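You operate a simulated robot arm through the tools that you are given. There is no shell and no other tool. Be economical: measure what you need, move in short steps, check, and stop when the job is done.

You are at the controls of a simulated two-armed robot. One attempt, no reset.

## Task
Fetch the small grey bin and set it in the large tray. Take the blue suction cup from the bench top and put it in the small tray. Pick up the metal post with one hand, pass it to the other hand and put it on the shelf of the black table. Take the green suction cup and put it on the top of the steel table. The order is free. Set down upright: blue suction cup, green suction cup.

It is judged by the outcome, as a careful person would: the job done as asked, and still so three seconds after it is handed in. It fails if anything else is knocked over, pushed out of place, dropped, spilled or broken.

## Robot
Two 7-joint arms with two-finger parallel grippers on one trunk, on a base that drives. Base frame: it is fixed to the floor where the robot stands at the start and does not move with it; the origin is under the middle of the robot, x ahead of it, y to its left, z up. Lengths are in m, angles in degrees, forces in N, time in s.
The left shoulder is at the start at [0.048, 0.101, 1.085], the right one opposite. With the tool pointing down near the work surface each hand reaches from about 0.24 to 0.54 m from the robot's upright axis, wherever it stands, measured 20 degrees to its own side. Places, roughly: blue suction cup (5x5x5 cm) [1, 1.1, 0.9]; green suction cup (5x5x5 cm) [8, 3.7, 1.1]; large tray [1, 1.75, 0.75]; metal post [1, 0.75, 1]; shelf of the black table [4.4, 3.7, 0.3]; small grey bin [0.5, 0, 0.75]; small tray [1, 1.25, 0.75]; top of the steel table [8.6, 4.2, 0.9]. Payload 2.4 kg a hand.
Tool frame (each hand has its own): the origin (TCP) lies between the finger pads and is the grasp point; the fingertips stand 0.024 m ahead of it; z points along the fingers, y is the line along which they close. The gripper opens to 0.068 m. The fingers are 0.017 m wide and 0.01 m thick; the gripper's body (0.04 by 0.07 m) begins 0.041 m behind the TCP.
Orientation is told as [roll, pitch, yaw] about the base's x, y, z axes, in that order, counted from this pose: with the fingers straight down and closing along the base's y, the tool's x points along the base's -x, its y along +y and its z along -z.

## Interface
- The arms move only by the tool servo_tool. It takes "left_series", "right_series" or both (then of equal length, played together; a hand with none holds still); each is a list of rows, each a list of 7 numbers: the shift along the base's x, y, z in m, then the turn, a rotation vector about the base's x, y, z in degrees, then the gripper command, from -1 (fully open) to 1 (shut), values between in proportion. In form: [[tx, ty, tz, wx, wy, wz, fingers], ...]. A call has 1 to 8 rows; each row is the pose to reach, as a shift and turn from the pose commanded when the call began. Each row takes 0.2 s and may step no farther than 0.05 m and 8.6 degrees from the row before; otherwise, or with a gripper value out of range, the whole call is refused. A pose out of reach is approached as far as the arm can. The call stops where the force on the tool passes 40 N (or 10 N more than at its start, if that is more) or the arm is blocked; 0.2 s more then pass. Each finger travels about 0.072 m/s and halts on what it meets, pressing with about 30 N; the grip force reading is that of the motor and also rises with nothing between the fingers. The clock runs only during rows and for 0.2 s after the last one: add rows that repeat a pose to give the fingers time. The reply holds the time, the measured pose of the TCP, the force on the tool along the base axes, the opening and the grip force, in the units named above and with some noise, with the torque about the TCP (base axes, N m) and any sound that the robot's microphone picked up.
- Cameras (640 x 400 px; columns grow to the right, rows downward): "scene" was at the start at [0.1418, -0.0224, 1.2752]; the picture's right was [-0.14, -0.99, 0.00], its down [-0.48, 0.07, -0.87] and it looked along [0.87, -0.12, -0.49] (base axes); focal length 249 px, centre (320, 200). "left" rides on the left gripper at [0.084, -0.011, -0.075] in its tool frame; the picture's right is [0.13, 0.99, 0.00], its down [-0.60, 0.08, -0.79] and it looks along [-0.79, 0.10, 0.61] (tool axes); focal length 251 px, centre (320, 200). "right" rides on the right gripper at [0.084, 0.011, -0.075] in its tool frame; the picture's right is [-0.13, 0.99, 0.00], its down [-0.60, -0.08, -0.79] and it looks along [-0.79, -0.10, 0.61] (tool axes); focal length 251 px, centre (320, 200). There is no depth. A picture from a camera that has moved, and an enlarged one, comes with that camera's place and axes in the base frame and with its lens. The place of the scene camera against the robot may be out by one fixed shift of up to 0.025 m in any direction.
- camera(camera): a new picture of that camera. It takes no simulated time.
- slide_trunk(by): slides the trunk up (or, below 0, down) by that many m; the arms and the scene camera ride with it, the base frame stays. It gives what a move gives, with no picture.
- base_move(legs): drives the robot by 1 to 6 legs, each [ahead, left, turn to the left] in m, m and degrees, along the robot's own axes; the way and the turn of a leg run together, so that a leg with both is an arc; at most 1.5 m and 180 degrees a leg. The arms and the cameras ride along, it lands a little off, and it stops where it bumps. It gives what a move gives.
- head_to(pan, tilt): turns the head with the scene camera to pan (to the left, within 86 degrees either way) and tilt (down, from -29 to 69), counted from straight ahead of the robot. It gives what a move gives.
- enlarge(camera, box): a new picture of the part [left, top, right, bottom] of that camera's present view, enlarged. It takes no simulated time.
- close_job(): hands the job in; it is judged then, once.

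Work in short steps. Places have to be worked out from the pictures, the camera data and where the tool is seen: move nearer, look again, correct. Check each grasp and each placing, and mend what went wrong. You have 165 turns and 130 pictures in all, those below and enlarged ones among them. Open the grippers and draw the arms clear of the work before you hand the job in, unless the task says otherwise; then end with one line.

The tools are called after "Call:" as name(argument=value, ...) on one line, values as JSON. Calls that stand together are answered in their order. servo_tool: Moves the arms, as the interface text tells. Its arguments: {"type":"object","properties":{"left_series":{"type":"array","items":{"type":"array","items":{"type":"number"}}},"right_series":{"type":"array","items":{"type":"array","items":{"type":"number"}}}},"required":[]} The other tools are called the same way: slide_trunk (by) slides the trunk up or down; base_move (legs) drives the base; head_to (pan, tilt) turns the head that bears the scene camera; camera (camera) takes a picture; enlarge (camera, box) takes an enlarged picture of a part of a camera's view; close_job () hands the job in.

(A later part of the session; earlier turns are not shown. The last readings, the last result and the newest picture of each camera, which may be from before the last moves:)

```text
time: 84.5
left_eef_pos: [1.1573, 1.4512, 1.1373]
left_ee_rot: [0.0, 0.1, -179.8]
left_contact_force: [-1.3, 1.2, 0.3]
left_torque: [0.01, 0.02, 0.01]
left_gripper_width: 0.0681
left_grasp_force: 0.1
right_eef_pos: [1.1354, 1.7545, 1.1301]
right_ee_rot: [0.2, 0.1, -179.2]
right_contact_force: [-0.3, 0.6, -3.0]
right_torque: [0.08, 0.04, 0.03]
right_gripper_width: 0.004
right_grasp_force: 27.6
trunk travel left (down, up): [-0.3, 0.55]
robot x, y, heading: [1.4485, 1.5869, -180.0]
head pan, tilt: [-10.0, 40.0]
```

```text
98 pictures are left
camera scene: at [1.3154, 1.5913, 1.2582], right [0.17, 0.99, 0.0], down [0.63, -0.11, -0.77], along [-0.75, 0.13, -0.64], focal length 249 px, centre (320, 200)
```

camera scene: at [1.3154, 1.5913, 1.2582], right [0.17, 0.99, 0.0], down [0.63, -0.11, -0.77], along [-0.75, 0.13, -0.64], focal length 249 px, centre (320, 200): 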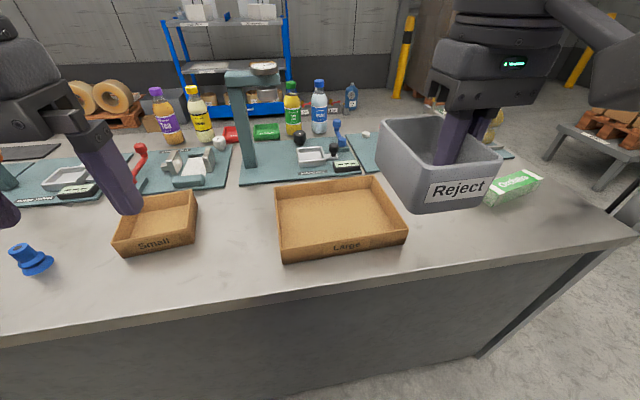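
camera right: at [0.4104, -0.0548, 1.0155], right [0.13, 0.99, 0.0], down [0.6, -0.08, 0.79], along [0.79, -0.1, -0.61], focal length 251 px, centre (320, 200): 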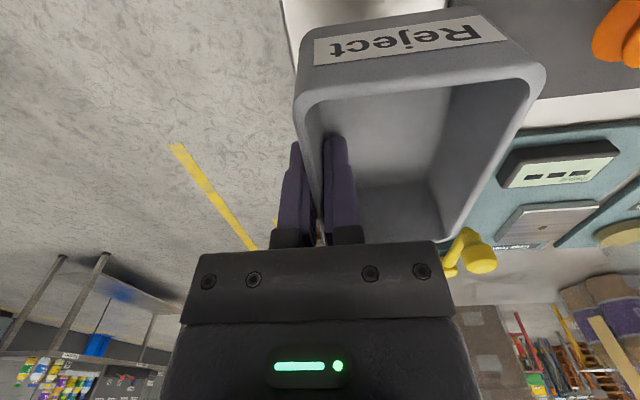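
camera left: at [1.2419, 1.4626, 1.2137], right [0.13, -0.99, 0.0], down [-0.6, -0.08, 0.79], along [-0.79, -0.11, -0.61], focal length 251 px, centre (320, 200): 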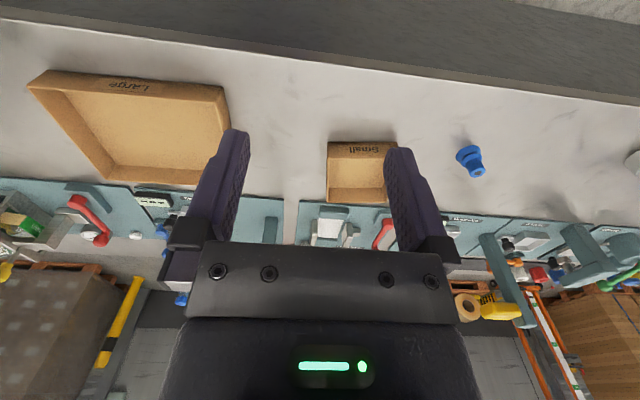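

Tray centre ≈(.915, 1.70). Carry the bin over at height to TCP (.935,1.728), then start lowering.

Call:
servo_tool(right_series=[[-0.045, -0.006, 0, 0, 0, 0, 1], [-0.09, -0.012, 0, 0, 0, 0, 1], [-0.135, -0.018, 0, 0, 0, 0, 1], [-0.175, -0.024, -0.02, 0, 0, 0, 1], [-0.2, -0.026, -0.05, 0, 0, -0.8, 1], [-0.2, -0.026, -0.09, 0, 0, -0.8, 1], [-0.2, -0.026, -0.13, 0, 0, -0.8, 1]])

Call:
camera(camera="scene")

Call:
camera(camera="right")

```text
time: 86.1
left_eef_pos: [1.1586, 1.451, 1.1383]
left_ee_rot: [-0.1, 0.1, -179.7]
left_contact_force: [1.0, -0.1, 0.2]
left_torque: [-0.02, -0.05, -0.02]
left_gripper_width: 0.0679
left_grasp_force: 0.0
right_eef_pos: [0.9443, 1.7236, 1.0106]
right_ee_rot: [0.2, 0.1, -179.9]
right_contact_force: [0.0, 0.5, -2.7]
right_torque: [0.06, 0.0, -0.01]
right_gripper_width: 0.0036
right_grasp_force: 27.0
right hand out of reach, approached as far as the arm can: row 4, 5, 6, 7
trunk travel left (down, up): [-0.3, 0.55]
robot x, y, heading: [1.446, 1.5848, -179.9]
head pan, tilt: [-10.0, 40.0]
```

```text
97 pictures are left
camera scene: at [1.3159, 1.5908, 1.2584], right [0.17, 0.99, 0.0], down [0.63, -0.11, -0.77], along [-0.75, 0.13, -0.64], focal length 249 px, centre (320, 200)
```

scene: 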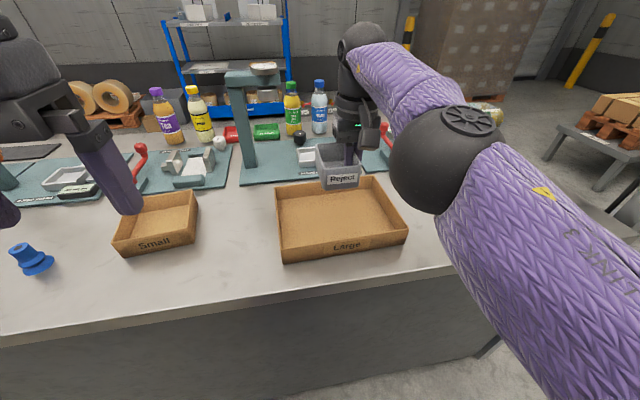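

```text
96 pictures are left
camera right: at [1.0289, 1.7118, 1.0847], right [-0.13, -0.99, 0.0], down [-0.61, 0.08, 0.79], along [-0.78, 0.1, -0.61], focal length 251 px, centre (320, 200)
```

right: 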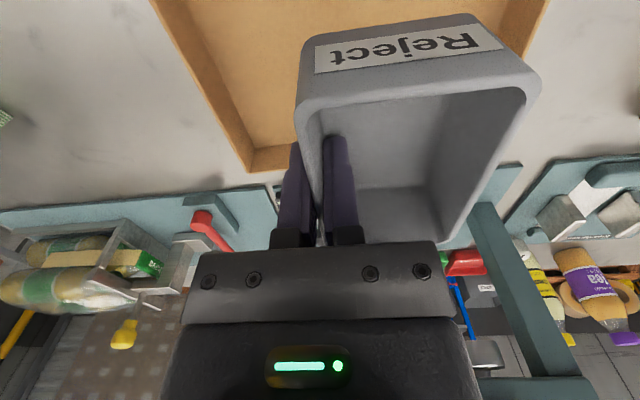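

The bin hangs over the tray's middle in y; slightly near in x. Nudge the base 3 cm ahead, then lower.

Call:
base_move(legs=[[0.03, 0, 0]])

Call:
servo_tool(right_series=[[0, 0.003, -0.03, 0, 0, 0, 1], [0, 0.003, -0.06, 0, 0, 0, 1], [0, 0.003, -0.085, 0, 0, 0, 1], [0, 0.003, -0.105, 0, 0, 0, 1]])

Call:
camera(camera="right")

Call:
enlarge(camera="scene", box=[240, 120, 440, 280])

```text
time: 87.0
left_eef_pos: [1.1283, 1.451, 1.1366]
left_ee_rot: [0.0, 0.2, -179.6]
left_contact_force: [0.7, 1.6, 0.3]
left_torque: [0.03, 0.02, 0.02]
left_gripper_width: 0.0682
left_grasp_force: 0.1
right_eef_pos: [0.9127, 1.7234, 1.0086]
right_ee_rot: [0.3, 0.2, 180.0]
right_contact_force: [1.0, -0.5, -2.7]
right_torque: [0.07, 0.02, 0.01]
right_gripper_width: 0.004
right_grasp_force: 27.9
trunk travel left (down, up): [-0.3, 0.55]
robot x, y, heading: [1.41, 1.5875, -179.8]
head pan, tilt: [-10.0, 40.0]
```

```text
time: 88.0
left_eef_pos: [1.1278, 1.4515, 1.1376]
left_ee_rot: [-0.1, 0.2, -179.9]
left_contact_force: [0.6, -0.3, 0.5]
left_torque: [0.01, 0.03, 0.01]
left_gripper_width: 0.068
left_grasp_force: 0.0
right_eef_pos: [0.9138, 1.7265, 0.9054]
right_ee_rot: [0.2, 0.2, 179.9]
right_contact_force: [0.0, -0.5, -2.7]
right_torque: [0.1, 0.03, 0.04]
right_gripper_width: 0.0041
right_grasp_force: 27.1
trunk travel left (down, up): [-0.3, 0.55]
robot x, y, heading: [1.4156, 1.5869, -179.7]
head pan, tilt: [-10.0, 40.0]
```

```text
95 pictures are left
camera right: at [0.9995, 1.7148, 0.98], right [-0.13, -0.99, 0.0], down [-0.61, 0.08, 0.79], along [-0.78, 0.1, -0.61], focal length 251 px, centre (320, 200)
```

right: 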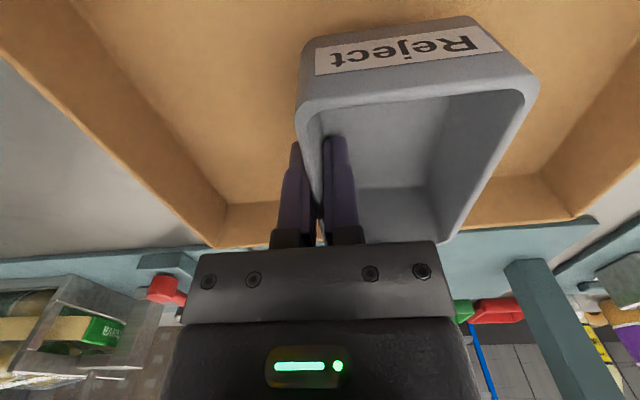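

```text
2.50 times, centred on (340, 200) of scene
camera zoom: at [1.2856, 1.5909, 1.2583], right [0.17, 0.99, 0.0], down [0.63, -0.11, -0.77], along [-0.75, 0.13, -0.64], focal length 622 px, centre (270, 200)
```

zoom: 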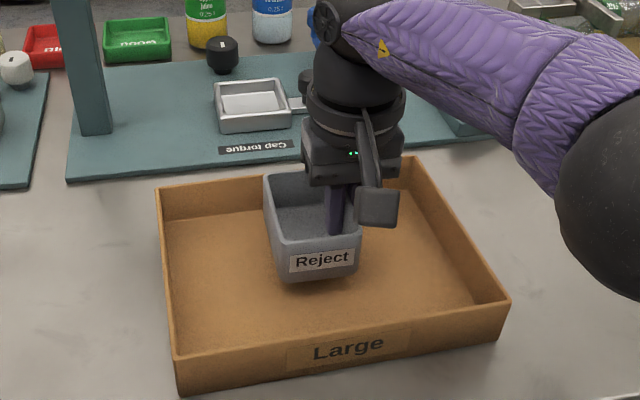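

Well inside the tray. Lower gently to contact.

Call:
servo_tool(right_series=[[0, 0, -0.006, 0, 0, 0, 1], [0, 0, -0.012, 0, 0, 0, 1], [0, 0, -0.015, 0, 0, 0, 1]])

```text
time: 88.8
left_eef_pos: [1.1276, 1.4507, 1.1372]
left_ee_rot: [0.0, 0.1, -179.8]
left_contact_force: [0.4, -0.2, 0.1]
left_torque: [-0.02, 0.02, -0.03]
left_gripper_width: 0.0682
left_grasp_force: 0.0
right_eef_pos: [0.9138, 1.7265, 0.8918]
right_ee_rot: [0.3, 0.1, -179.9]
right_contact_force: [0.0, -0.4, -2.5]
right_torque: [0.06, -0.03, 0.01]
right_gripper_width: 0.0038
right_grasp_force: 27.3
trunk travel left (down, up): [-0.3, 0.55]
robot x, y, heading: [1.4166, 1.5875, -179.9]
head pan, tilt: [-10.0, 40.0]
```

Call:
servo_tool(right_series=[[0, 0, -0.003, 0, 0, 0, 1], [0, 0, -0.006, 0, 0, 0, 1]])

```text
time: 89.4
left_eef_pos: [1.1286, 1.4522, 1.1378]
left_ee_rot: [0.0, 0.1, -179.7]
left_contact_force: [-0.8, 0.0, 0.0]
left_torque: [0.02, -0.01, 0.01]
left_gripper_width: 0.0682
left_grasp_force: 0.0
right_eef_pos: [0.9141, 1.725, 0.8848]
right_ee_rot: [0.2, 0.1, 180.0]
right_contact_force: [-0.4, 0.3, -1.0]
right_torque: [0.09, -0.04, 0.0]
right_gripper_width: 0.0041
right_grasp_force: 27.6
trunk travel left (down, up): [-0.3, 0.55]
robot x, y, heading: [1.4119, 1.5877, -179.8]
head pan, tilt: [-10.0, 40.0]
```

Weight is coming off (‑2.5→‑1.0 N): touching. A last 1.5 mm, open partly (not far enough to hit the other wall), then rise.

Call:
servo_tool(right_series=[[0, 0, -0.0015, 0, 0, 0, 1], [0, 0, -0.0015, 0, 0, 0, 0.2], [0, 0, -0.0015, 0, 0, 0, 0.2], [0, 0, 0.02, 0, 0, 0, 0.2], [0, 0, 0.05, 0, 0, 0, 0.2], [0, 0, 0.09, 0, 0, 0, 0], [0, 0, 0.13, 0, 0, 0, -1], [0, 0, 0.17, 0, 0, 0, -1]])

Call:
servo_tool(right_series=[[0.03, 0, 0.05, 0, 0, 0, -1], [0.08, 0, 0.05, 0, 0, 0, -1], [0.13, 0, 0.05, 0, 0, 0, -1], [0.18, 0, 0.05, 0, 0, 0, -1]])

Call:
camera(camera="scene")

```text
time: 91.2
left_eef_pos: [1.1288, 1.4502, 1.138]
left_ee_rot: [-0.1, 0.0, -179.9]
left_contact_force: [-0.5, -0.6, 0.5]
left_torque: [0.01, -0.01, 0.0]
left_gripper_width: 0.068
left_grasp_force: 0.0
right_eef_pos: [0.9215, 1.7286, 1.0455]
right_ee_rot: [0.2, 0.2, -180.0]
right_contact_force: [-0.6, 0.5, 0.1]
right_torque: [-0.02, -0.04, 0.02]
right_gripper_width: 0.068
right_grasp_force: 0.0
right hand out of reach, approached as far as the arm can: row 8
trunk travel left (down, up): [-0.3, 0.55]
robot x, y, heading: [1.4149, 1.5893, -180.1]
head pan, tilt: [-10.0, 40.0]
```

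```text
refused: row 1 steps farther than a row can; nothing moved
```

```text
93 pictures are left
camera scene: at [1.2856, 1.5911, 1.2583], right [0.17, 0.99, 0.0], down [0.63, -0.11, -0.77], along [-0.75, 0.13, -0.64], focal length 249 px, centre (320, 200)
```

scene: 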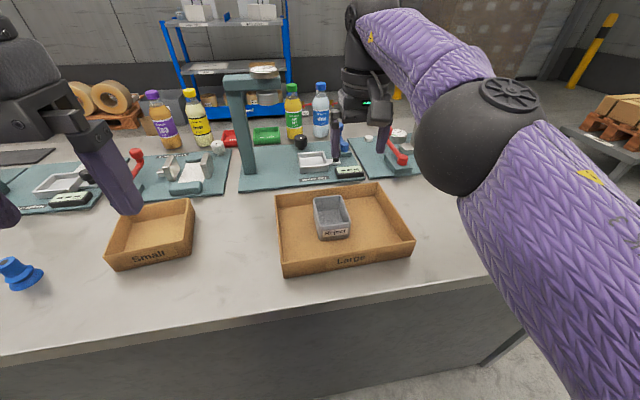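

Bin sits in the large tray. Retract the right hand and shift the base toward the small tray and blue cup.

Call:
servo_tool(right_series=[[0.03, 0, 0.03, 0, 0, 0, -1], [0.07, 0, 0.05, 0, 0, 0, -1], [0.11, 0, 0.07, 0, 0, 0, -1], [0.16, 0, 0.07, 0, 0, 0, -1], [0.2, 0, 0.07, 0, 0, 0, -1]])

Call:
base_move(legs=[[0.02, 0.22, 0]])

Call:
head_to(pan=25, tilt=42)

Call:
camera(camera="left")

Call:
camera(camera="scene")

```text
time: 92.4
left_eef_pos: [1.1288, 1.4513, 1.138]
left_ee_rot: [0.0, 0.1, -179.8]
left_contact_force: [0.2, -1.0, -1.1]
left_torque: [0.01, -0.02, 0.01]
left_gripper_width: 0.0683
left_grasp_force: 0.1
right_eef_pos: [1.1238, 1.7279, 1.1148]
right_ee_rot: [0.2, 0.2, 180.0]
right_contact_force: [0.4, 0.0, 0.7]
right_torque: [-0.01, 0.03, 0.01]
right_gripper_width: 0.0682
right_grasp_force: 0.1
trunk travel left (down, up): [-0.3, 0.55]
robot x, y, heading: [1.4144, 1.5872, -179.7]
head pan, tilt: [-10.0, 40.0]
```

```text
time: 94.1
left_eef_pos: [1.1103, 1.2313, 1.1366]
left_ee_rot: [0.0, 0.1, -179.7]
left_contact_force: [-0.2, -0.1, -0.6]
left_torque: [-0.03, 0.0, -0.01]
left_gripper_width: 0.068
left_grasp_force: 0.1
right_eef_pos: [1.103, 1.5086, 1.1153]
right_ee_rot: [0.1, 0.2, -180.0]
right_contact_force: [0.2, 0.1, 0.2]
right_torque: [0.04, 0.01, -0.05]
right_gripper_width: 0.0679
right_grasp_force: 0.1
trunk travel left (down, up): [-0.3, 0.55]
robot x, y, heading: [1.3974, 1.3682, -179.9]
head pan, tilt: [-10.0, 40.0]
```

```text
time: 95.1
left_eef_pos: [1.1095, 1.2319, 1.1388]
left_ee_rot: [0.1, 0.1, -179.7]
left_contact_force: [0.7, -0.5, -0.2]
left_torque: [0.0, -0.01, 0.01]
left_gripper_width: 0.0682
left_grasp_force: 0.1
right_eef_pos: [1.1035, 1.5087, 1.1141]
right_ee_rot: [0.2, 0.2, -180.0]
right_contact_force: [0.5, 0.2, 0.1]
right_torque: [-0.02, 0.01, 0.01]
right_gripper_width: 0.0682
right_grasp_force: 0.0
trunk travel left (down, up): [-0.3, 0.55]
robot x, y, heading: [1.3987, 1.3673, -179.8]
head pan, tilt: [25.0, 42.0]
```

```text
92 pictures are left
camera left: at [1.1933, 1.2428, 1.2138], right [0.13, -0.99, 0.0], down [-0.6, -0.08, 0.79], along [-0.79, -0.11, -0.61], focal length 251 px, centre (320, 200)
```

left: 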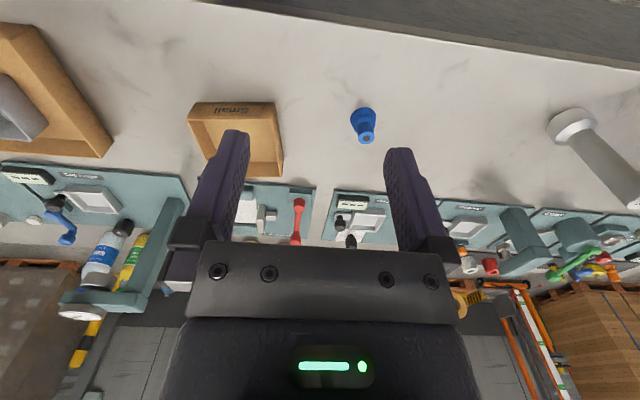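

```text
91 pictures are left
camera scene: at [1.2747, 1.3216, 1.2554], right [-0.42, 0.91, 0.0], down [0.61, 0.28, -0.74], along [-0.67, -0.32, -0.67], focal length 249 px, centre (320, 200)
```

scene: 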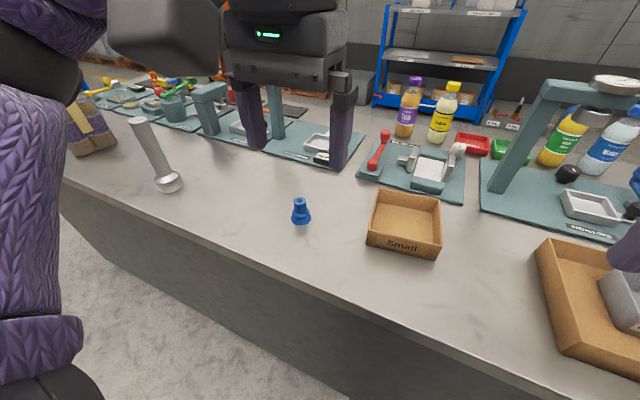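

Blue cup stands flange-down at about (.937,1.128). Move the left hand above it to z≈.95 and look.

Call:
servo_tool(left_series=[[-0.04, -0.024, 0, 0, 0, 0, -1], [-0.08, -0.048, 0, 0, 0, 0, -1], [-0.12, -0.072, 0, 0, 0, 0, -1], [-0.15, -0.092, -0.03, 0, 0, 0, -1], [-0.172, -0.104, -0.07, 0, 0, 0, -1], [-0.172, -0.104, -0.115, 0, 0, 0, -1], [-0.172, -0.104, -0.16, 0, 0, 0, -1], [-0.172, -0.104, -0.19, 0, 0, 0, -1]])

Call:
camera(camera="left")

Call:
enlarge(camera="scene", box=[230, 100, 470, 260])

```text
time: 96.9
left_eef_pos: [0.9371, 1.1271, 0.9465]
left_ee_rot: [0.0, -0.1, -179.7]
left_contact_force: [-0.5, -0.9, -0.2]
left_torque: [0.0, 0.0, 0.0]
left_gripper_width: 0.0681
left_grasp_force: 0.0
right_eef_pos: [1.104, 1.5087, 1.115]
right_ee_rot: [0.2, 0.2, -179.9]
right_contact_force: [0.8, -0.1, -0.4]
right_torque: [0.01, 0.0, 0.0]
right_gripper_width: 0.0682
right_grasp_force: 0.0
trunk travel left (down, up): [-0.3, 0.55]
robot x, y, heading: [1.3967, 1.3642, -179.9]
head pan, tilt: [25.0, 42.0]
```

```text
90 pictures are left
camera left: at [1.0215, 1.1382, 1.0226], right [0.13, -0.99, 0.0], down [-0.6, -0.08, 0.79], along [-0.79, -0.11, -0.61], focal length 251 px, centre (320, 200)
```

left: 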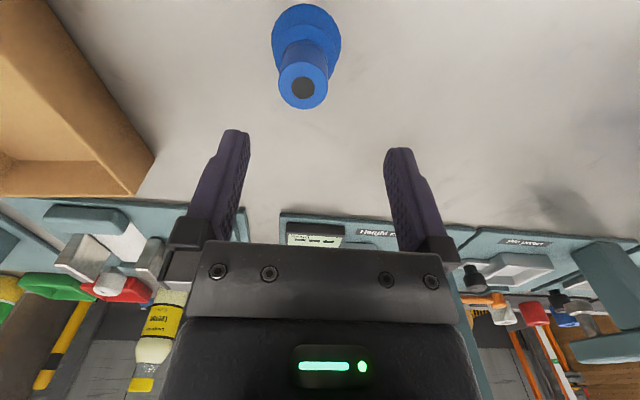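

```text
2.50 times, centred on (350, 180) of scene
camera zoom: at [1.2746, 1.3215, 1.2554], right [-0.43, 0.91, 0.0], down [0.61, 0.28, -0.74], along [-0.67, -0.32, -0.67], focal length 622 px, centre (245, 250)
```

zoom: 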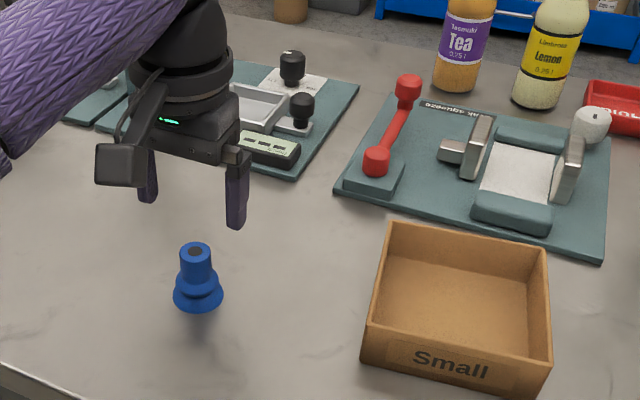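

Re-triangulating, the cup axis is (.958,1.1375), top z≈.905, bench z≈.853. Shift over it, descend to grip the stem and close.

Call:
servo_tool(left_series=[[0.021, 0.0105, 0, 0, 0, 0, -1], [0.021, 0.0105, -0.02, 0, 0, 0, -1], [0.021, 0.0105, -0.04, 0, 0, 0, -1], [0.021, 0.0105, -0.049, 0, 0, 0, -1]])

Call:
camera(camera="left")

Call:
enlarge(camera="scene", box=[230, 140, 390, 260])

```text
time: 97.9
left_eef_pos: [0.9596, 1.1374, 0.899]
left_ee_rot: [0.0, 0.0, -179.7]
left_contact_force: [0.1, 1.1, -0.5]
left_torque: [0.0, 0.01, 0.04]
left_gripper_width: 0.0679
left_grasp_force: 0.0
right_eef_pos: [1.1032, 1.5087, 1.1152]
right_ee_rot: [0.1, 0.3, -180.0]
right_contact_force: [0.0, -0.3, 0.6]
right_torque: [0.03, 0.0, 0.0]
right_gripper_width: 0.0678
right_grasp_force: 0.1
trunk travel left (down, up): [-0.3, 0.55]
robot x, y, heading: [1.3955, 1.3658, -179.9]
head pan, tilt: [25.0, 42.0]
```

```text
88 pictures are left
camera left: at [1.0429, 1.1491, 0.9747], right [0.13, -0.99, 0.0], down [-0.6, -0.08, 0.79], along [-0.79, -0.11, -0.61], focal length 251 px, centre (320, 200)
```

left: 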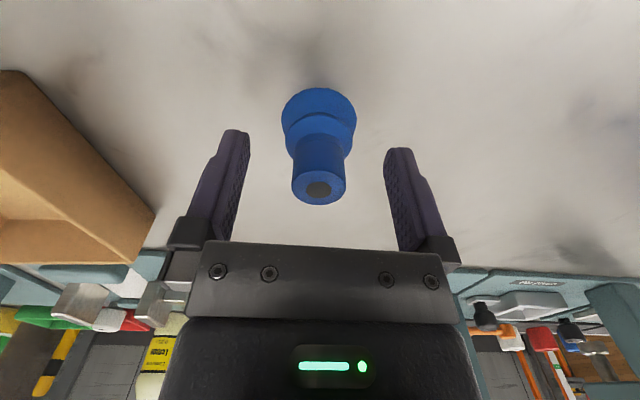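

```text
3.33 times, centred on (310, 200) of scene
camera zoom: at [1.2747, 1.3215, 1.2554], right [-0.43, 0.91, 0.0], down [0.61, 0.28, -0.74], along [-0.67, -0.32, -0.67], focal length 830 px, centre (353, 200)
```

zoom: 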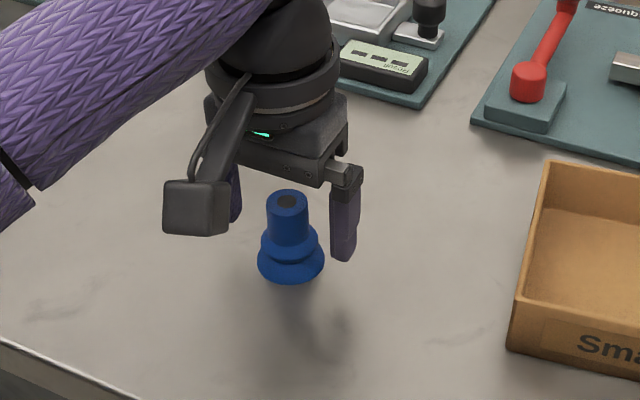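

Fingers straddle the stem. Close.

Call:
servo_tool(left_series=[[0.002, 0.0005, -0.001, 0, 0, 0, 0], [0.002, 0.0005, -0.001, 0, 0, 0, 1], [0.002, 0.0005, -0.001, 0, 0, 0, 1], [0.002, 0.0005, -0.001, 0, 0, 0, 1]])

Call:
servo_tool(left_series=[[0, 0, 0.01, 0, 0, 0, 1], [0, 0, 0.03, 0, 0, 0, 1], [0, 0, 0.06, 0, 0, 0, 1], [0, 0, 0.09, 0, 0, 0, 1]])

Call:
camera(camera="left")

Call:
camera(camera="scene")

```text
time: 98.9
left_eef_pos: [0.9612, 1.139, 0.8988]
left_ee_rot: [-0.1, 0.1, -179.7]
left_contact_force: [0.7, -0.4, -0.4]
left_torque: [0.0, -0.05, -0.01]
left_gripper_width: 0.0234
left_grasp_force: 29.9
right_eef_pos: [1.1026, 1.5088, 1.1155]
right_ee_rot: [0.2, 0.2, -180.0]
right_contact_force: [0.0, 0.4, -0.7]
right_torque: [0.02, 0.02, 0.01]
right_gripper_width: 0.068
right_grasp_force: 0.1
trunk travel left (down, up): [-0.3, 0.55]
robot x, y, heading: [1.395, 1.3667, -179.7]
head pan, tilt: [25.0, 42.0]
```

```text
time: 99.9
left_eef_pos: [0.9613, 1.1394, 0.9893]
left_ee_rot: [0.1, 0.1, -179.7]
left_contact_force: [0.6, 0.7, 0.5]
left_torque: [-0.02, 0.0, 0.01]
left_gripper_width: 0.0238
left_grasp_force: 29.9
right_eef_pos: [1.1036, 1.5095, 1.116]
right_ee_rot: [0.2, 0.2, -180.1]
right_contact_force: [-0.8, -0.5, -0.1]
right_torque: [-0.01, 0.0, -0.01]
right_gripper_width: 0.0682
right_grasp_force: 0.2
trunk travel left (down, up): [-0.3, 0.55]
robot x, y, heading: [1.3959, 1.3715, -179.8]
head pan, tilt: [25.0, 42.0]
```

```text
86 pictures are left
camera left: at [1.0442, 1.1498, 1.064], right [0.13, -0.99, 0.0], down [-0.6, -0.08, 0.79], along [-0.79, -0.11, -0.61], focal length 251 px, centre (320, 200)
```

left: 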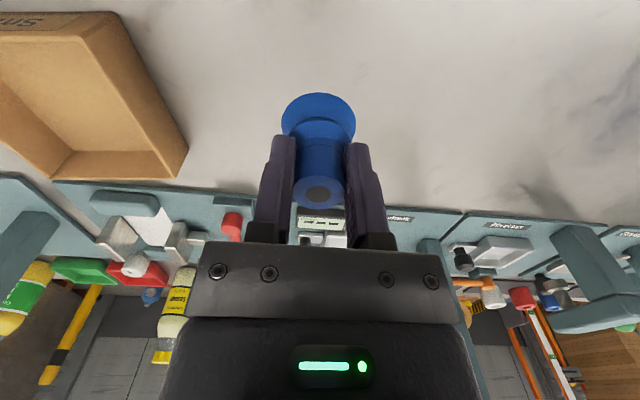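

```text
85 pictures are left
camera scene: at [1.2748, 1.3216, 1.2554], right [-0.43, 0.91, 0.0], down [0.61, 0.28, -0.74], along [-0.67, -0.32, -0.67], focal length 249 px, centre (320, 200)
```

scene: 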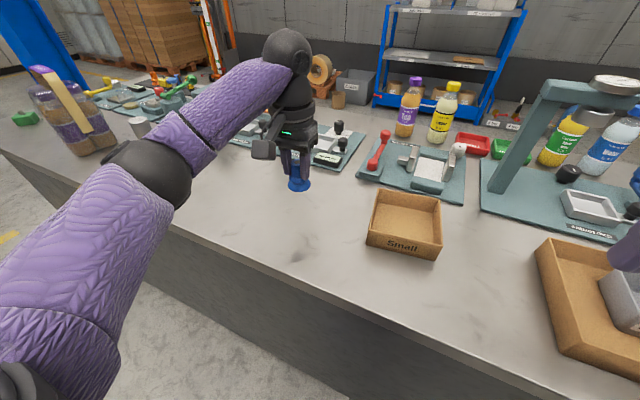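

Cup held. Move it high over the small tray (about (.925,1.32)) and look.

Call:
servo_tool(left_series=[[-0.005, 0.03, 0.02, 0, 0, 0, 1], [-0.01, 0.065, 0.04, 0, 0, 0, 1], [-0.02, 0.105, 0.05, 0, 0, 0, 1], [-0.03, 0.145, 0.05, 0, 0, 0, 1], [-0.035, 0.18, 0.05, 0, 0, 0, 1]])

Call:
camera(camera="left")

Call:
head_to(pan=10, tilt=45)

Call:
camera(camera="scene")

```text
time: 101.1
left_eef_pos: [0.9275, 1.3189, 1.0373]
left_ee_rot: [0.0, 0.2, -179.7]
left_contact_force: [-0.1, -0.5, -0.9]
left_torque: [0.03, -0.05, 0.01]
left_gripper_width: 0.0238
left_grasp_force: 29.8
right_eef_pos: [1.1041, 1.5087, 1.1157]
right_ee_rot: [0.2, 0.2, -180.1]
right_contact_force: [-0.3, 0.5, 0.4]
right_torque: [-0.02, -0.04, 0.0]
right_gripper_width: 0.068
right_grasp_force: 0.1
trunk travel left (down, up): [-0.3, 0.55]
robot x, y, heading: [1.395, 1.3684, -179.5]
head pan, tilt: [25.0, 42.0]
```

```text
84 pictures are left
camera left: at [1.0106, 1.3302, 1.114], right [0.13, -0.99, 0.0], down [-0.6, -0.08, 0.79], along [-0.79, -0.11, -0.61], focal length 251 px, centre (320, 200)
```

left: 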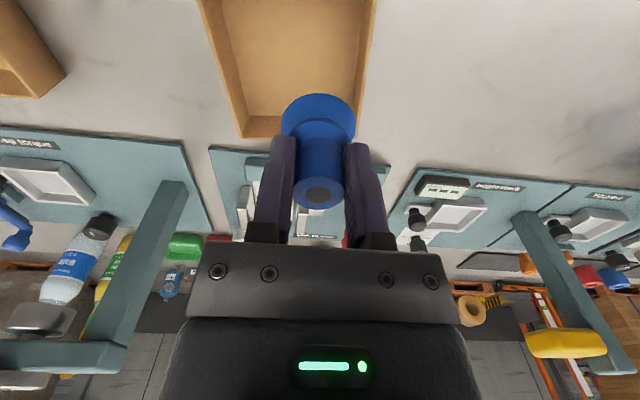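

```text
time: 101.8
left_eef_pos: [0.9265, 1.3188, 1.0384]
left_ee_rot: [0.0, 0.1, -179.6]
left_contact_force: [1.1, 0.6, 0.4]
left_torque: [0.01, 0.0, 0.03]
left_gripper_width: 0.0234
left_grasp_force: 30.2
right_eef_pos: [1.1032, 1.5093, 1.1159]
right_ee_rot: [0.2, 0.3, -180.0]
right_contact_force: [0.1, 0.7, 0.4]
right_torque: [0.02, 0.03, 0.0]
right_gripper_width: 0.0681
right_grasp_force: 0.1
trunk travel left (down, up): [-0.3, 0.55]
robot x, y, heading: [1.3951, 1.3692, -179.8]
head pan, tilt: [10.0, 45.0]
```

```text
83 pictures are left
camera scene: at [1.2703, 1.3427, 1.2511], right [-0.18, 0.98, 0.0], down [0.7, 0.13, -0.71], along [-0.7, -0.13, -0.71], focal length 249 px, centre (320, 200)
```

scene: 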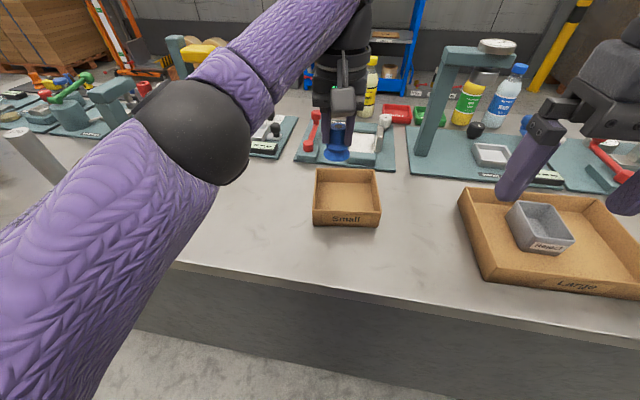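

Tray centre ≈(.89,1.342). Shift over it and lower to just above the floor.

Call:
servo_tool(left_series=[[-0.026, 0.023, 0, 0, 0, 0, 1], [-0.026, 0.023, -0.04, 0, 0, 0, 1], [-0.026, 0.023, -0.08, 0, 0, 0, 1], [-0.026, 0.023, -0.11, 0, 0, 0, 1], [-0.026, 0.023, -0.124, 0, 0, 0, 1]])

Call:
camera(camera="left")

Call:
enlarge(camera="scene", box=[270, 120, 430, 240])

```text
time: 103.0
left_eef_pos: [0.9066, 1.3382, 0.9133]
left_ee_rot: [0.1, 0.1, -179.6]
left_contact_force: [-0.4, 1.0, -1.1]
left_torque: [-0.01, 0.03, 0.0]
left_gripper_width: 0.0236
left_grasp_force: 29.8
left hand out of reach, approached as far as the arm can: row 1, 2, 3, 4, 5
right_eef_pos: [1.1034, 1.5103, 1.115]
right_ee_rot: [0.3, 0.2, -180.0]
right_contact_force: [-1.0, 0.3, 0.1]
right_torque: [-0.01, -0.03, 0.02]
right_gripper_width: 0.0681
right_grasp_force: 0.1
trunk travel left (down, up): [-0.3, 0.55]
robot x, y, heading: [1.3972, 1.3693, -179.9]
head pan, tilt: [10.0, 45.0]
```

```text
82 pictures are left
camera left: at [0.9907, 1.3488, 0.9889], right [0.13, -0.99, 0.0], down [-0.6, -0.08, 0.79], along [-0.79, -0.11, -0.61], focal length 251 px, centre (320, 200)
```

left: 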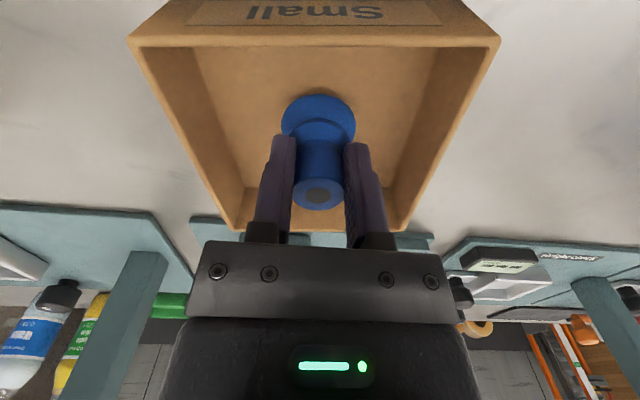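

```text
3.33 times, centred on (350, 180) of scene
camera zoom: at [1.2704, 1.3433, 1.2511], right [-0.18, 0.98, 0.0], down [0.7, 0.12, -0.71], along [-0.7, -0.13, -0.71], focal length 830 px, centre (220, 267)
```

zoom: 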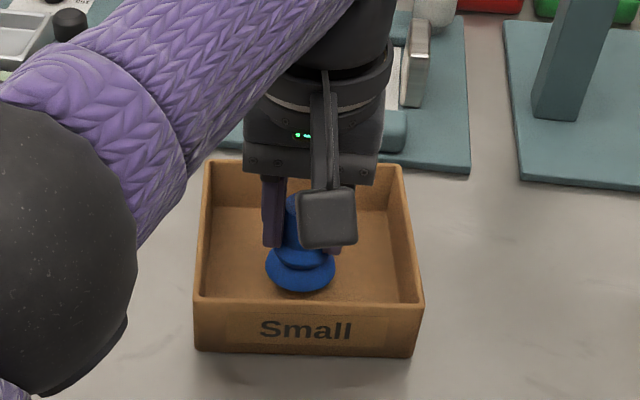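

Well centred and almost at the floor. Lower slowly to contact.

Call:
servo_tool(left_series=[[0, 0, -0.003, 0, 0, 0, 1], [0, 0, -0.006, 0, 0, 0, 1]])

Call:
servo_tool(left_series=[[0, 0, -0.002, 0, 0, 0, 1], [0, 0, -0.004, 0, 0, 0, 1]])

```text
time: 103.6
left_eef_pos: [0.9057, 1.3358, 0.9074]
left_ee_rot: [0.1, 0.1, -179.8]
left_contact_force: [-0.3, -0.7, -0.3]
left_torque: [-0.03, 0.05, -0.03]
left_gripper_width: 0.0236
left_grasp_force: 29.9
right_eef_pos: [1.1035, 1.5087, 1.1144]
right_ee_rot: [0.3, 0.2, -180.1]
right_contact_force: [0.7, 0.5, -0.4]
right_torque: [-0.01, 0.01, 0.0]
right_gripper_width: 0.0681
right_grasp_force: 0.0
trunk travel left (down, up): [-0.3, 0.55]
robot x, y, heading: [1.3953, 1.3692, -179.9]
head pan, tilt: [10.0, 45.0]
```

```text
time: 104.2
left_eef_pos: [0.9062, 1.3368, 0.9033]
left_ee_rot: [-0.1, 0.1, -179.7]
left_contact_force: [-0.6, 0.1, -0.9]
left_torque: [0.02, -0.02, 0.0]
left_gripper_width: 0.0235
left_grasp_force: 29.9
right_eef_pos: [1.103, 1.5091, 1.115]
right_ee_rot: [0.2, 0.2, -180.0]
right_contact_force: [0.5, 0.2, -0.2]
right_torque: [0.0, -0.01, -0.01]
right_gripper_width: 0.0678
right_grasp_force: 0.0
trunk travel left (down, up): [-0.3, 0.55]
robot x, y, heading: [1.3935, 1.3677, -179.5]
head pan, tilt: [10.0, 45.0]
```

Call:
servo_tool(left_series=[[0, 0, -0.001, 0, 0, 0, 1], [0, 0, -0.002, 0, 0, 0, 1], [0, 0, -0.003, 0, 0, 0, 1]])

Call:
enlarge(camera="scene", box=[270, 120, 430, 240])

```text
time: 105.0
left_eef_pos: [0.9065, 1.3375, 0.9028]
left_ee_rot: [-0.1, -0.2, -179.8]
left_contact_force: [-4.0, -1.8, 24.5]
left_torque: [0.01, 0.29, 0.04]
left_gripper_width: 0.0236
left_grasp_force: 29.9
right_eef_pos: [1.1052, 1.509, 1.1151]
right_ee_rot: [0.1, 0.1, -180.0]
right_contact_force: [0.0, -0.4, 0.1]
right_torque: [0.02, 0.01, -0.03]
right_gripper_width: 0.0679
right_grasp_force: 0.1
trunk travel left (down, up): [-0.3, 0.55]
robot x, y, heading: [1.3947, 1.3671, -179.8]
head pan, tilt: [10.0, 45.0]
```

```text
3.33 times, centred on (350, 180) of scene
camera zoom: at [1.2718, 1.3428, 1.2516], right [-0.18, 0.98, 0.0], down [0.7, 0.12, -0.71], along [-0.7, -0.12, -0.71], focal length 830 px, centre (220, 267)
```

zoom: 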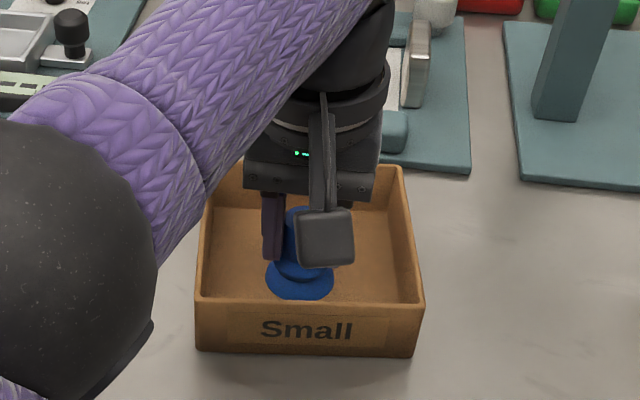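

Contact (24 N). Relieve the press, release with a partial opening, and rise.

Call:
servo_tool(left_series=[[0, 0, 0.002, 0, 0, 0, 1], [0, 0, 0.002, 0, 0, 0, 0.1], [0, 0, 0.002, 0, 0, 0, 0], [0, 0, 0.002, 0, 0, 0, 0], [0, 0, 0.03, 0, 0, 0, 0], [0, 0, 0.07, 0, 0, 0, 0], [0.02, 0, 0.11, 0, 0, 0, -1], [0.05, 0, 0.14, 0, 0, 0, -1]])

Call:
servo_tool(left_series=[[0.03, -0.01, 0.03, 0, 0, 0, -1], [0.06, -0.03, 0.06, 0, 0, 0, -1], [0.1, -0.06, 0.08, 0, 0, 0, -1], [0.13, -0.08, 0.1, 0, 0, 0, -1]])

Call:
head_to(pan=25, tilt=35)

Call:
camera(camera="scene")

```text
time: 106.8
left_eef_pos: [0.9301, 1.3468, 1.048]
left_ee_rot: [0.1, 0.1, -179.6]
left_contact_force: [0.2, 0.0, -0.4]
left_torque: [-0.02, 0.02, 0.01]
left_gripper_width: 0.068
left_grasp_force: 0.1
left hand out of reach, approached as far as the arm can: row 7, 8
right_eef_pos: [1.1038, 1.5081, 1.1154]
right_ee_rot: [0.1, 0.1, -180.0]
right_contact_force: [0.2, 0.0, -0.6]
right_torque: [0.01, 0.0, 0.01]
right_gripper_width: 0.0682
right_grasp_force: 0.0
trunk travel left (down, up): [-0.3, 0.55]
robot x, y, heading: [1.3979, 1.3642, -179.8]
head pan, tilt: [10.0, 45.0]
```

```text
refused: row 3 steps farther than a row can; nothing moved
```

```text
time: 107.6
left_eef_pos: [0.9294, 1.3476, 1.0471]
left_ee_rot: [0.1, 0.2, -179.7]
left_contact_force: [-0.5, -0.1, 0.1]
left_torque: [0.02, -0.01, 0.02]
left_gripper_width: 0.0677
left_grasp_force: 0.2
right_eef_pos: [1.1033, 1.51, 1.1153]
right_ee_rot: [0.1, 0.3, -180.0]
right_contact_force: [0.2, 0.5, 0.0]
right_torque: [-0.01, -0.04, -0.03]
right_gripper_width: 0.0681
right_grasp_force: 0.1
trunk travel left (down, up): [-0.3, 0.55]
robot x, y, heading: [1.397, 1.3661, -180.0]
head pan, tilt: [25.0, 35.0]
```

```text
79 pictures are left
camera scene: at [1.2706, 1.3198, 1.2658], right [-0.42, 0.91, 0.0], down [0.52, 0.24, -0.82], along [-0.74, -0.35, -0.57], focal length 249 px, centre (320, 200)
```

scene: 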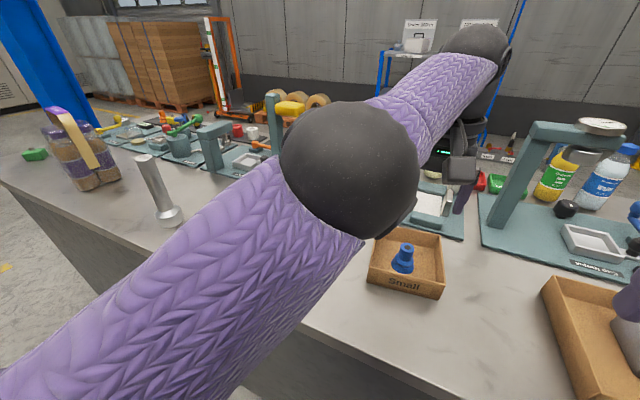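

Blue cup stands upright in the small tray. Now retract the left hand and move over to the metal post (≈(.99,.71), top z≈1.02).

Call:
servo_tool(left_series=[[0.03, -0.01, 0.02, 0, 0, 0, -1], [0.06, -0.03, 0.05, 0, 0, 0, -1], [0.09, -0.05, 0.08, 0, 0, 0, -1], [0.125, -0.07, 0.1, 0, 0, 0, -1], [0.165, -0.09, 0.12, 0, 0, 0, -1], [0.2, -0.11, 0.13, 0, 0, 0, -1]])

Call:
base_move(legs=[[-0.03, 0.46, 0]])

Call:
camera(camera="left")

Call:
camera(camera="scene")

```text
time: 109.0
left_eef_pos: [0.9476, 1.3314, 1.1061]
left_ee_rot: [0.0, 0.2, -179.7]
left_contact_force: [1.1, 0.0, -0.8]
left_torque: [-0.05, 0.04, 0.01]
left_gripper_width: 0.068
left_grasp_force: 0.0
left hand out of reach, approached as far as the arm can: row 1, 2, 3, 4, 5, 6
right_eef_pos: [1.1026, 1.5091, 1.1167]
right_ee_rot: [0.2, 0.1, -180.1]
right_contact_force: [0.5, -1.3, -0.3]
right_torque: [0.0, -0.04, 0.0]
right_gripper_width: 0.0679
right_grasp_force: 0.1
trunk travel left (down, up): [-0.3, 0.55]
robot x, y, heading: [1.3966, 1.3708, -179.9]
head pan, tilt: [25.0, 35.0]
```

```text
time: 111.8
left_eef_pos: [0.9774, 0.8756, 1.107]
left_ee_rot: [0.1, 0.1, -179.8]
left_contact_force: [-0.2, 0.5, -0.8]
left_torque: [-0.03, 0.0, 0.0]
left_gripper_width: 0.0678
left_grasp_force: 0.0
right_eef_pos: [1.1346, 1.0531, 1.1157]
right_ee_rot: [0.2, 0.3, -179.9]
right_contact_force: [0.1, 0.0, -0.2]
right_torque: [0.01, -0.02, 0.0]
right_gripper_width: 0.0679
right_grasp_force: 0.1
trunk travel left (down, up): [-0.3, 0.55]
robot x, y, heading: [1.4271, 0.9117, -179.6]
head pan, tilt: [25.0, 35.0]
```

```text
78 pictures are left
camera left: at [1.0625, 0.8874, 1.1821], right [0.14, -0.99, 0.0], down [-0.6, -0.08, 0.79], along [-0.78, -0.11, -0.61], focal length 251 px, centre (320, 200)
```

left: 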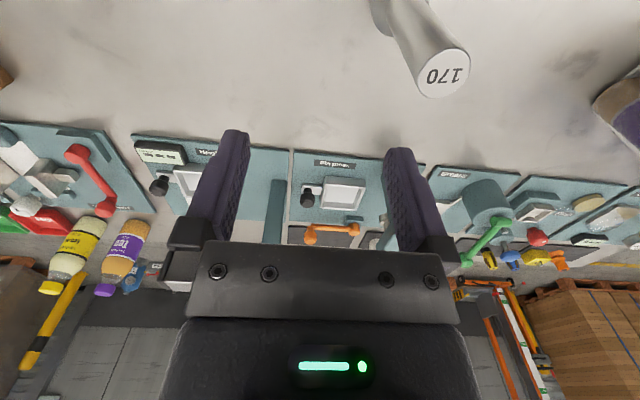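

```text
77 pictures are left
camera scene: at [1.3021, 0.8642, 1.2659], right [-0.43, 0.9, 0.0], down [0.52, 0.24, -0.82], along [-0.74, -0.35, -0.57], focal length 249 px, centre (320, 200)
```

scene: 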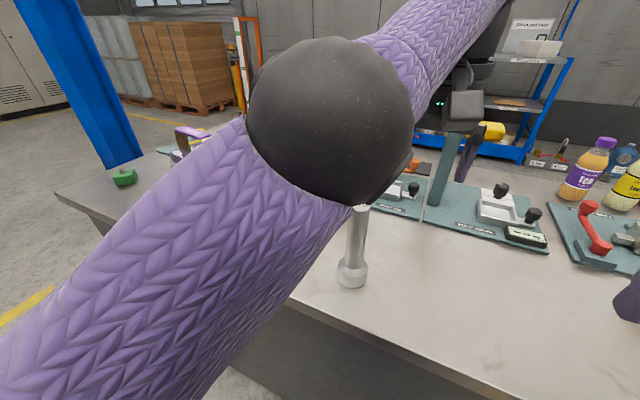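

Post top reads "170"; from the left camera its axis is near (.993,.80), diameter ≈33 mm. Move above it and look.

Call:
servo_tool(left_series=[[0.008, -0.04, 0.01, 0, 0, 0, -1], [0.016, -0.075, 0.01, 0, 0, 0, -1], [0.016, -0.075, 0.01, 0, 0, 0, -1]])

Call:
camera(camera="left")

```text
time: 112.6
left_eef_pos: [0.9714, 0.8292, 1.1205]
left_ee_rot: [-0.4, -0.4, 179.6]
left_contact_force: [0.0, -1.1, -1.2]
left_torque: [0.07, -0.02, 0.0]
left_gripper_width: 0.0679
left_grasp_force: 0.0
left hand out of reach, approached as far as the arm can: row 1, 2, 3
right_eef_pos: [1.1339, 1.0515, 1.1154]
right_ee_rot: [0.1, 0.1, -180.0]
right_contact_force: [-1.5, 0.3, 0.9]
right_torque: [-0.01, -0.02, 0.02]
right_gripper_width: 0.068
right_grasp_force: 0.0
trunk travel left (down, up): [-0.3, 0.55]
robot x, y, heading: [1.4268, 0.9113, -179.7]
head pan, tilt: [25.0, 35.0]
```

```text
76 pictures are left
camera left: at [1.0561, 0.8388, 1.1958], right [0.12, -0.99, -0.01], down [-0.6, -0.08, 0.8], along [-0.79, -0.09, -0.6], focal length 251 px, centre (320, 200)
```

left: 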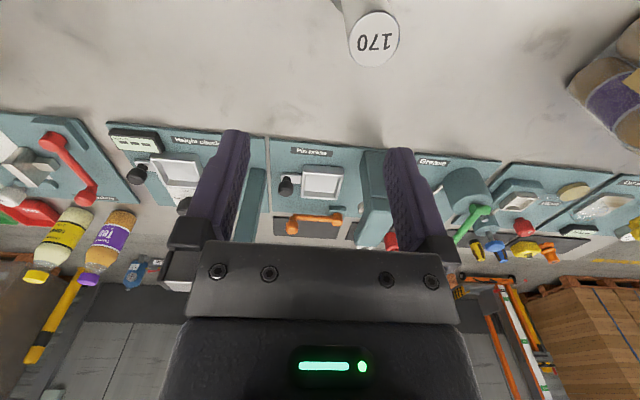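

At this height the arm is near its limit; raise the trunk 0.15 m so the hand can work lower relative to the shoulder.

Call:
slide_trunk(by=0.15)

Call:
servo_tool(left_series=[[0.01, -0.012, -0.03, 0, 0, 0, -1], [0.02, -0.025, -0.065, 0, 0, 0, -1], [0.026, -0.029, -0.105, 0, 0, 0, -1], [0.026, -0.029, -0.15, 0, 0, 0, -1]])

Call:
camera(camera="left")

```text
time: 114.3
left_eef_pos: [0.9896, 0.8282, 1.2957]
left_ee_rot: [0.1, -3.5, -179.8]
left_contact_force: [0.6, 0.2, 0.1]
left_torque: [0.0, 0.0, -0.04]
left_gripper_width: 0.068
left_grasp_force: 0.1
right_eef_pos: [1.1346, 1.0535, 1.2639]
right_ee_rot: [0.2, 0.2, -179.9]
right_contact_force: [0.3, -0.1, 0.1]
right_torque: [-0.02, 0.0, -0.01]
right_gripper_width: 0.0683
right_grasp_force: 0.1
trunk travel left (down, up): [-0.45, 0.399]
robot x, y, heading: [1.4301, 0.9119, -179.7]
head pan, tilt: [25.0, 35.0]
```

```text
time: 115.3
left_eef_pos: [1.0152, 0.798, 1.1442]
left_ee_rot: [-0.1, -3.5, -179.5]
left_contact_force: [0.0, -0.6, -0.6]
left_torque: [0.04, 0.02, -0.02]
left_gripper_width: 0.0681
left_grasp_force: 0.0
left hand out of reach, approached as far as the arm can: row 1
right_eef_pos: [1.1334, 1.0506, 1.2655]
right_ee_rot: [0.2, 0.2, -179.9]
right_contact_force: [0.1, 0.4, -0.2]
right_torque: [0.02, -0.05, 0.01]
right_gripper_width: 0.0682
right_grasp_force: 0.0
trunk travel left (down, up): [-0.45, 0.399]
robot x, y, heading: [1.428, 0.9138, -179.6]
head pan, tilt: [25.0, 35.0]
```

```text
75 pictures are left
camera left: at [1.1039, 0.8093, 1.214], right [0.14, -0.99, -0.01], down [-0.55, -0.09, 0.83], along [-0.82, -0.11, -0.56], focal length 251 px, centre (320, 200)
```

left: 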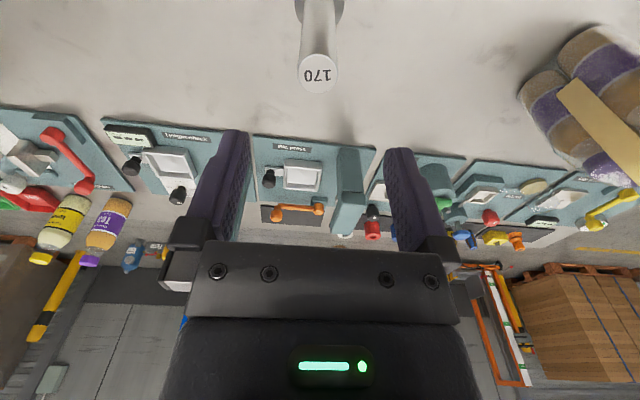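

Post axis confirmed at (.9966,.798). Fix the small pitch, descend over it and close near the top (TCP z≈.998).

Call:
servo_tool(left_series=[[-0.0185, 0, 0, 0, -3.5, 0, -1], [-0.0185, 0, -0.04, 0, -3.5, 0, -1], [-0.0185, 0, -0.08, 0, -3.5, 0, -1]])

Call:
camera(camera="left")

```text
time: 116.1
left_eef_pos: [0.9986, 0.8005, 1.0647]
left_ee_rot: [-0.1, 0.1, -179.7]
left_contact_force: [-0.4, 0.0, -0.4]
left_torque: [0.01, 0.01, 0.02]
left_gripper_width: 0.0681
left_grasp_force: 0.2
right_eef_pos: [1.1334, 1.0532, 1.2653]
right_ee_rot: [0.2, 0.2, -179.9]
right_contact_force: [0.3, 0.6, -0.2]
right_torque: [0.0, -0.02, -0.01]
right_gripper_width: 0.0679
right_grasp_force: 0.1
trunk travel left (down, up): [-0.45, 0.399]
robot x, y, heading: [1.4314, 0.9113, -180.0]
head pan, tilt: [25.0, 35.0]
```

```text
74 pictures are left
camera left: at [1.0811, 0.8115, 1.1398], right [0.14, -0.99, 0.0], down [-0.6, -0.08, 0.79], along [-0.79, -0.11, -0.61], focal length 251 px, centre (320, 200)
```

left: 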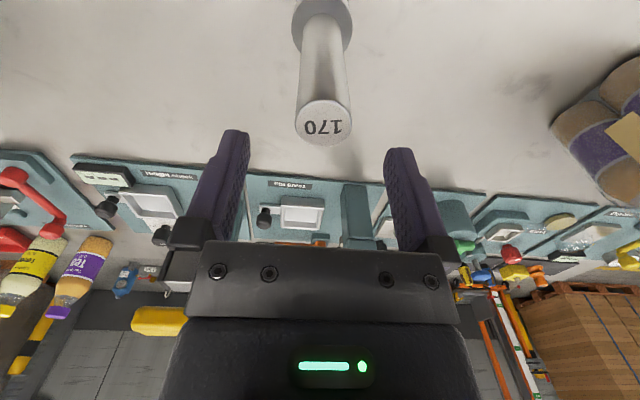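

Call:
servo_tool(left_series=[[-0.001, -0.001, -0.03, 0, 0, 0, -1], [-0.001, -0.001, -0.06, 0, 0, 0, -1], [-0.001, -0.001, -0.067, 0, 0, 0, -1], [-0.001, -0.001, -0.067, 0, 0, 0, 0.3], [-0.001, -0.001, -0.067, 0, 0, 0, 1], [-0.001, -0.001, -0.067, 0, 0, 0, 1], [-0.001, -0.001, -0.067, 0, 0, 0, 1]])

Call:
servo_tool(left_series=[[0, 0, 0.01, 0, 0, 0, 1], [0, 0, 0.03, 0, 0, 0, 1], [0, 0, 0.06, 0, 0, 0, 1], [0, 0, 0.1, 0, 0, 0, 1], [0, 0, 0.14, 0, 0, 0, 1]])

Call:
camera(camera="left")

```text
time: 117.7
left_eef_pos: [0.9972, 0.7967, 0.9986]
left_ee_rot: [0.0, 0.0, -179.6]
left_contact_force: [-0.5, -0.8, 0.0]
left_torque: [0.06, 0.03, -0.05]
left_gripper_width: 0.0322
left_grasp_force: 29.4
right_eef_pos: [1.1343, 1.0533, 1.2644]
right_ee_rot: [0.2, 0.2, -179.9]
right_contact_force: [0.3, 0.0, -0.5]
right_torque: [0.0, 0.03, 0.0]
right_gripper_width: 0.0679
right_grasp_force: 0.0
trunk travel left (down, up): [-0.45, 0.399]
robot x, y, heading: [1.4285, 0.9139, -179.7]
head pan, tilt: [25.0, 35.0]
```

```text
time: 118.9
left_eef_pos: [0.9959, 0.798, 1.1386]
left_ee_rot: [0.1, 0.1, -179.7]
left_contact_force: [0.2, 0.2, -3.2]
left_torque: [-0.04, 0.01, -0.01]
left_gripper_width: 0.032
left_grasp_force: 30.0
right_eef_pos: [1.1342, 1.0535, 1.2659]
right_ee_rot: [0.2, 0.2, -179.9]
right_contact_force: [0.6, 0.7, -0.4]
right_torque: [-0.01, 0.0, -0.03]
right_gripper_width: 0.0681
right_grasp_force: 0.2
trunk travel left (down, up): [-0.45, 0.399]
robot x, y, heading: [1.4287, 0.9129, -179.8]
head pan, tilt: [25.0, 35.0]
```

```text
73 pictures are left
camera left: at [1.0804, 0.8091, 1.2139], right [0.14, -0.99, 0.0], down [-0.6, -0.08, 0.79], along [-0.79, -0.11, -0.61], focal length 251 px, centre (320, 200)
```

left: 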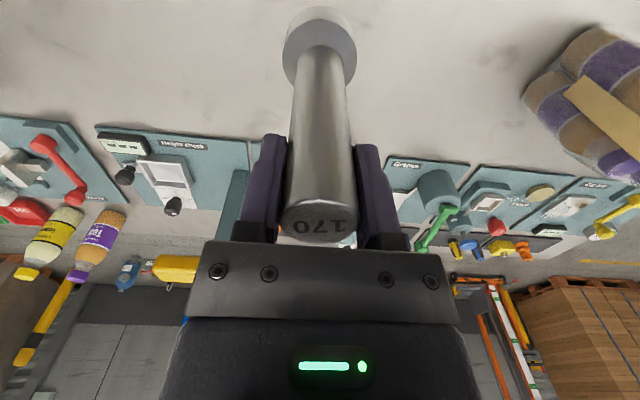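

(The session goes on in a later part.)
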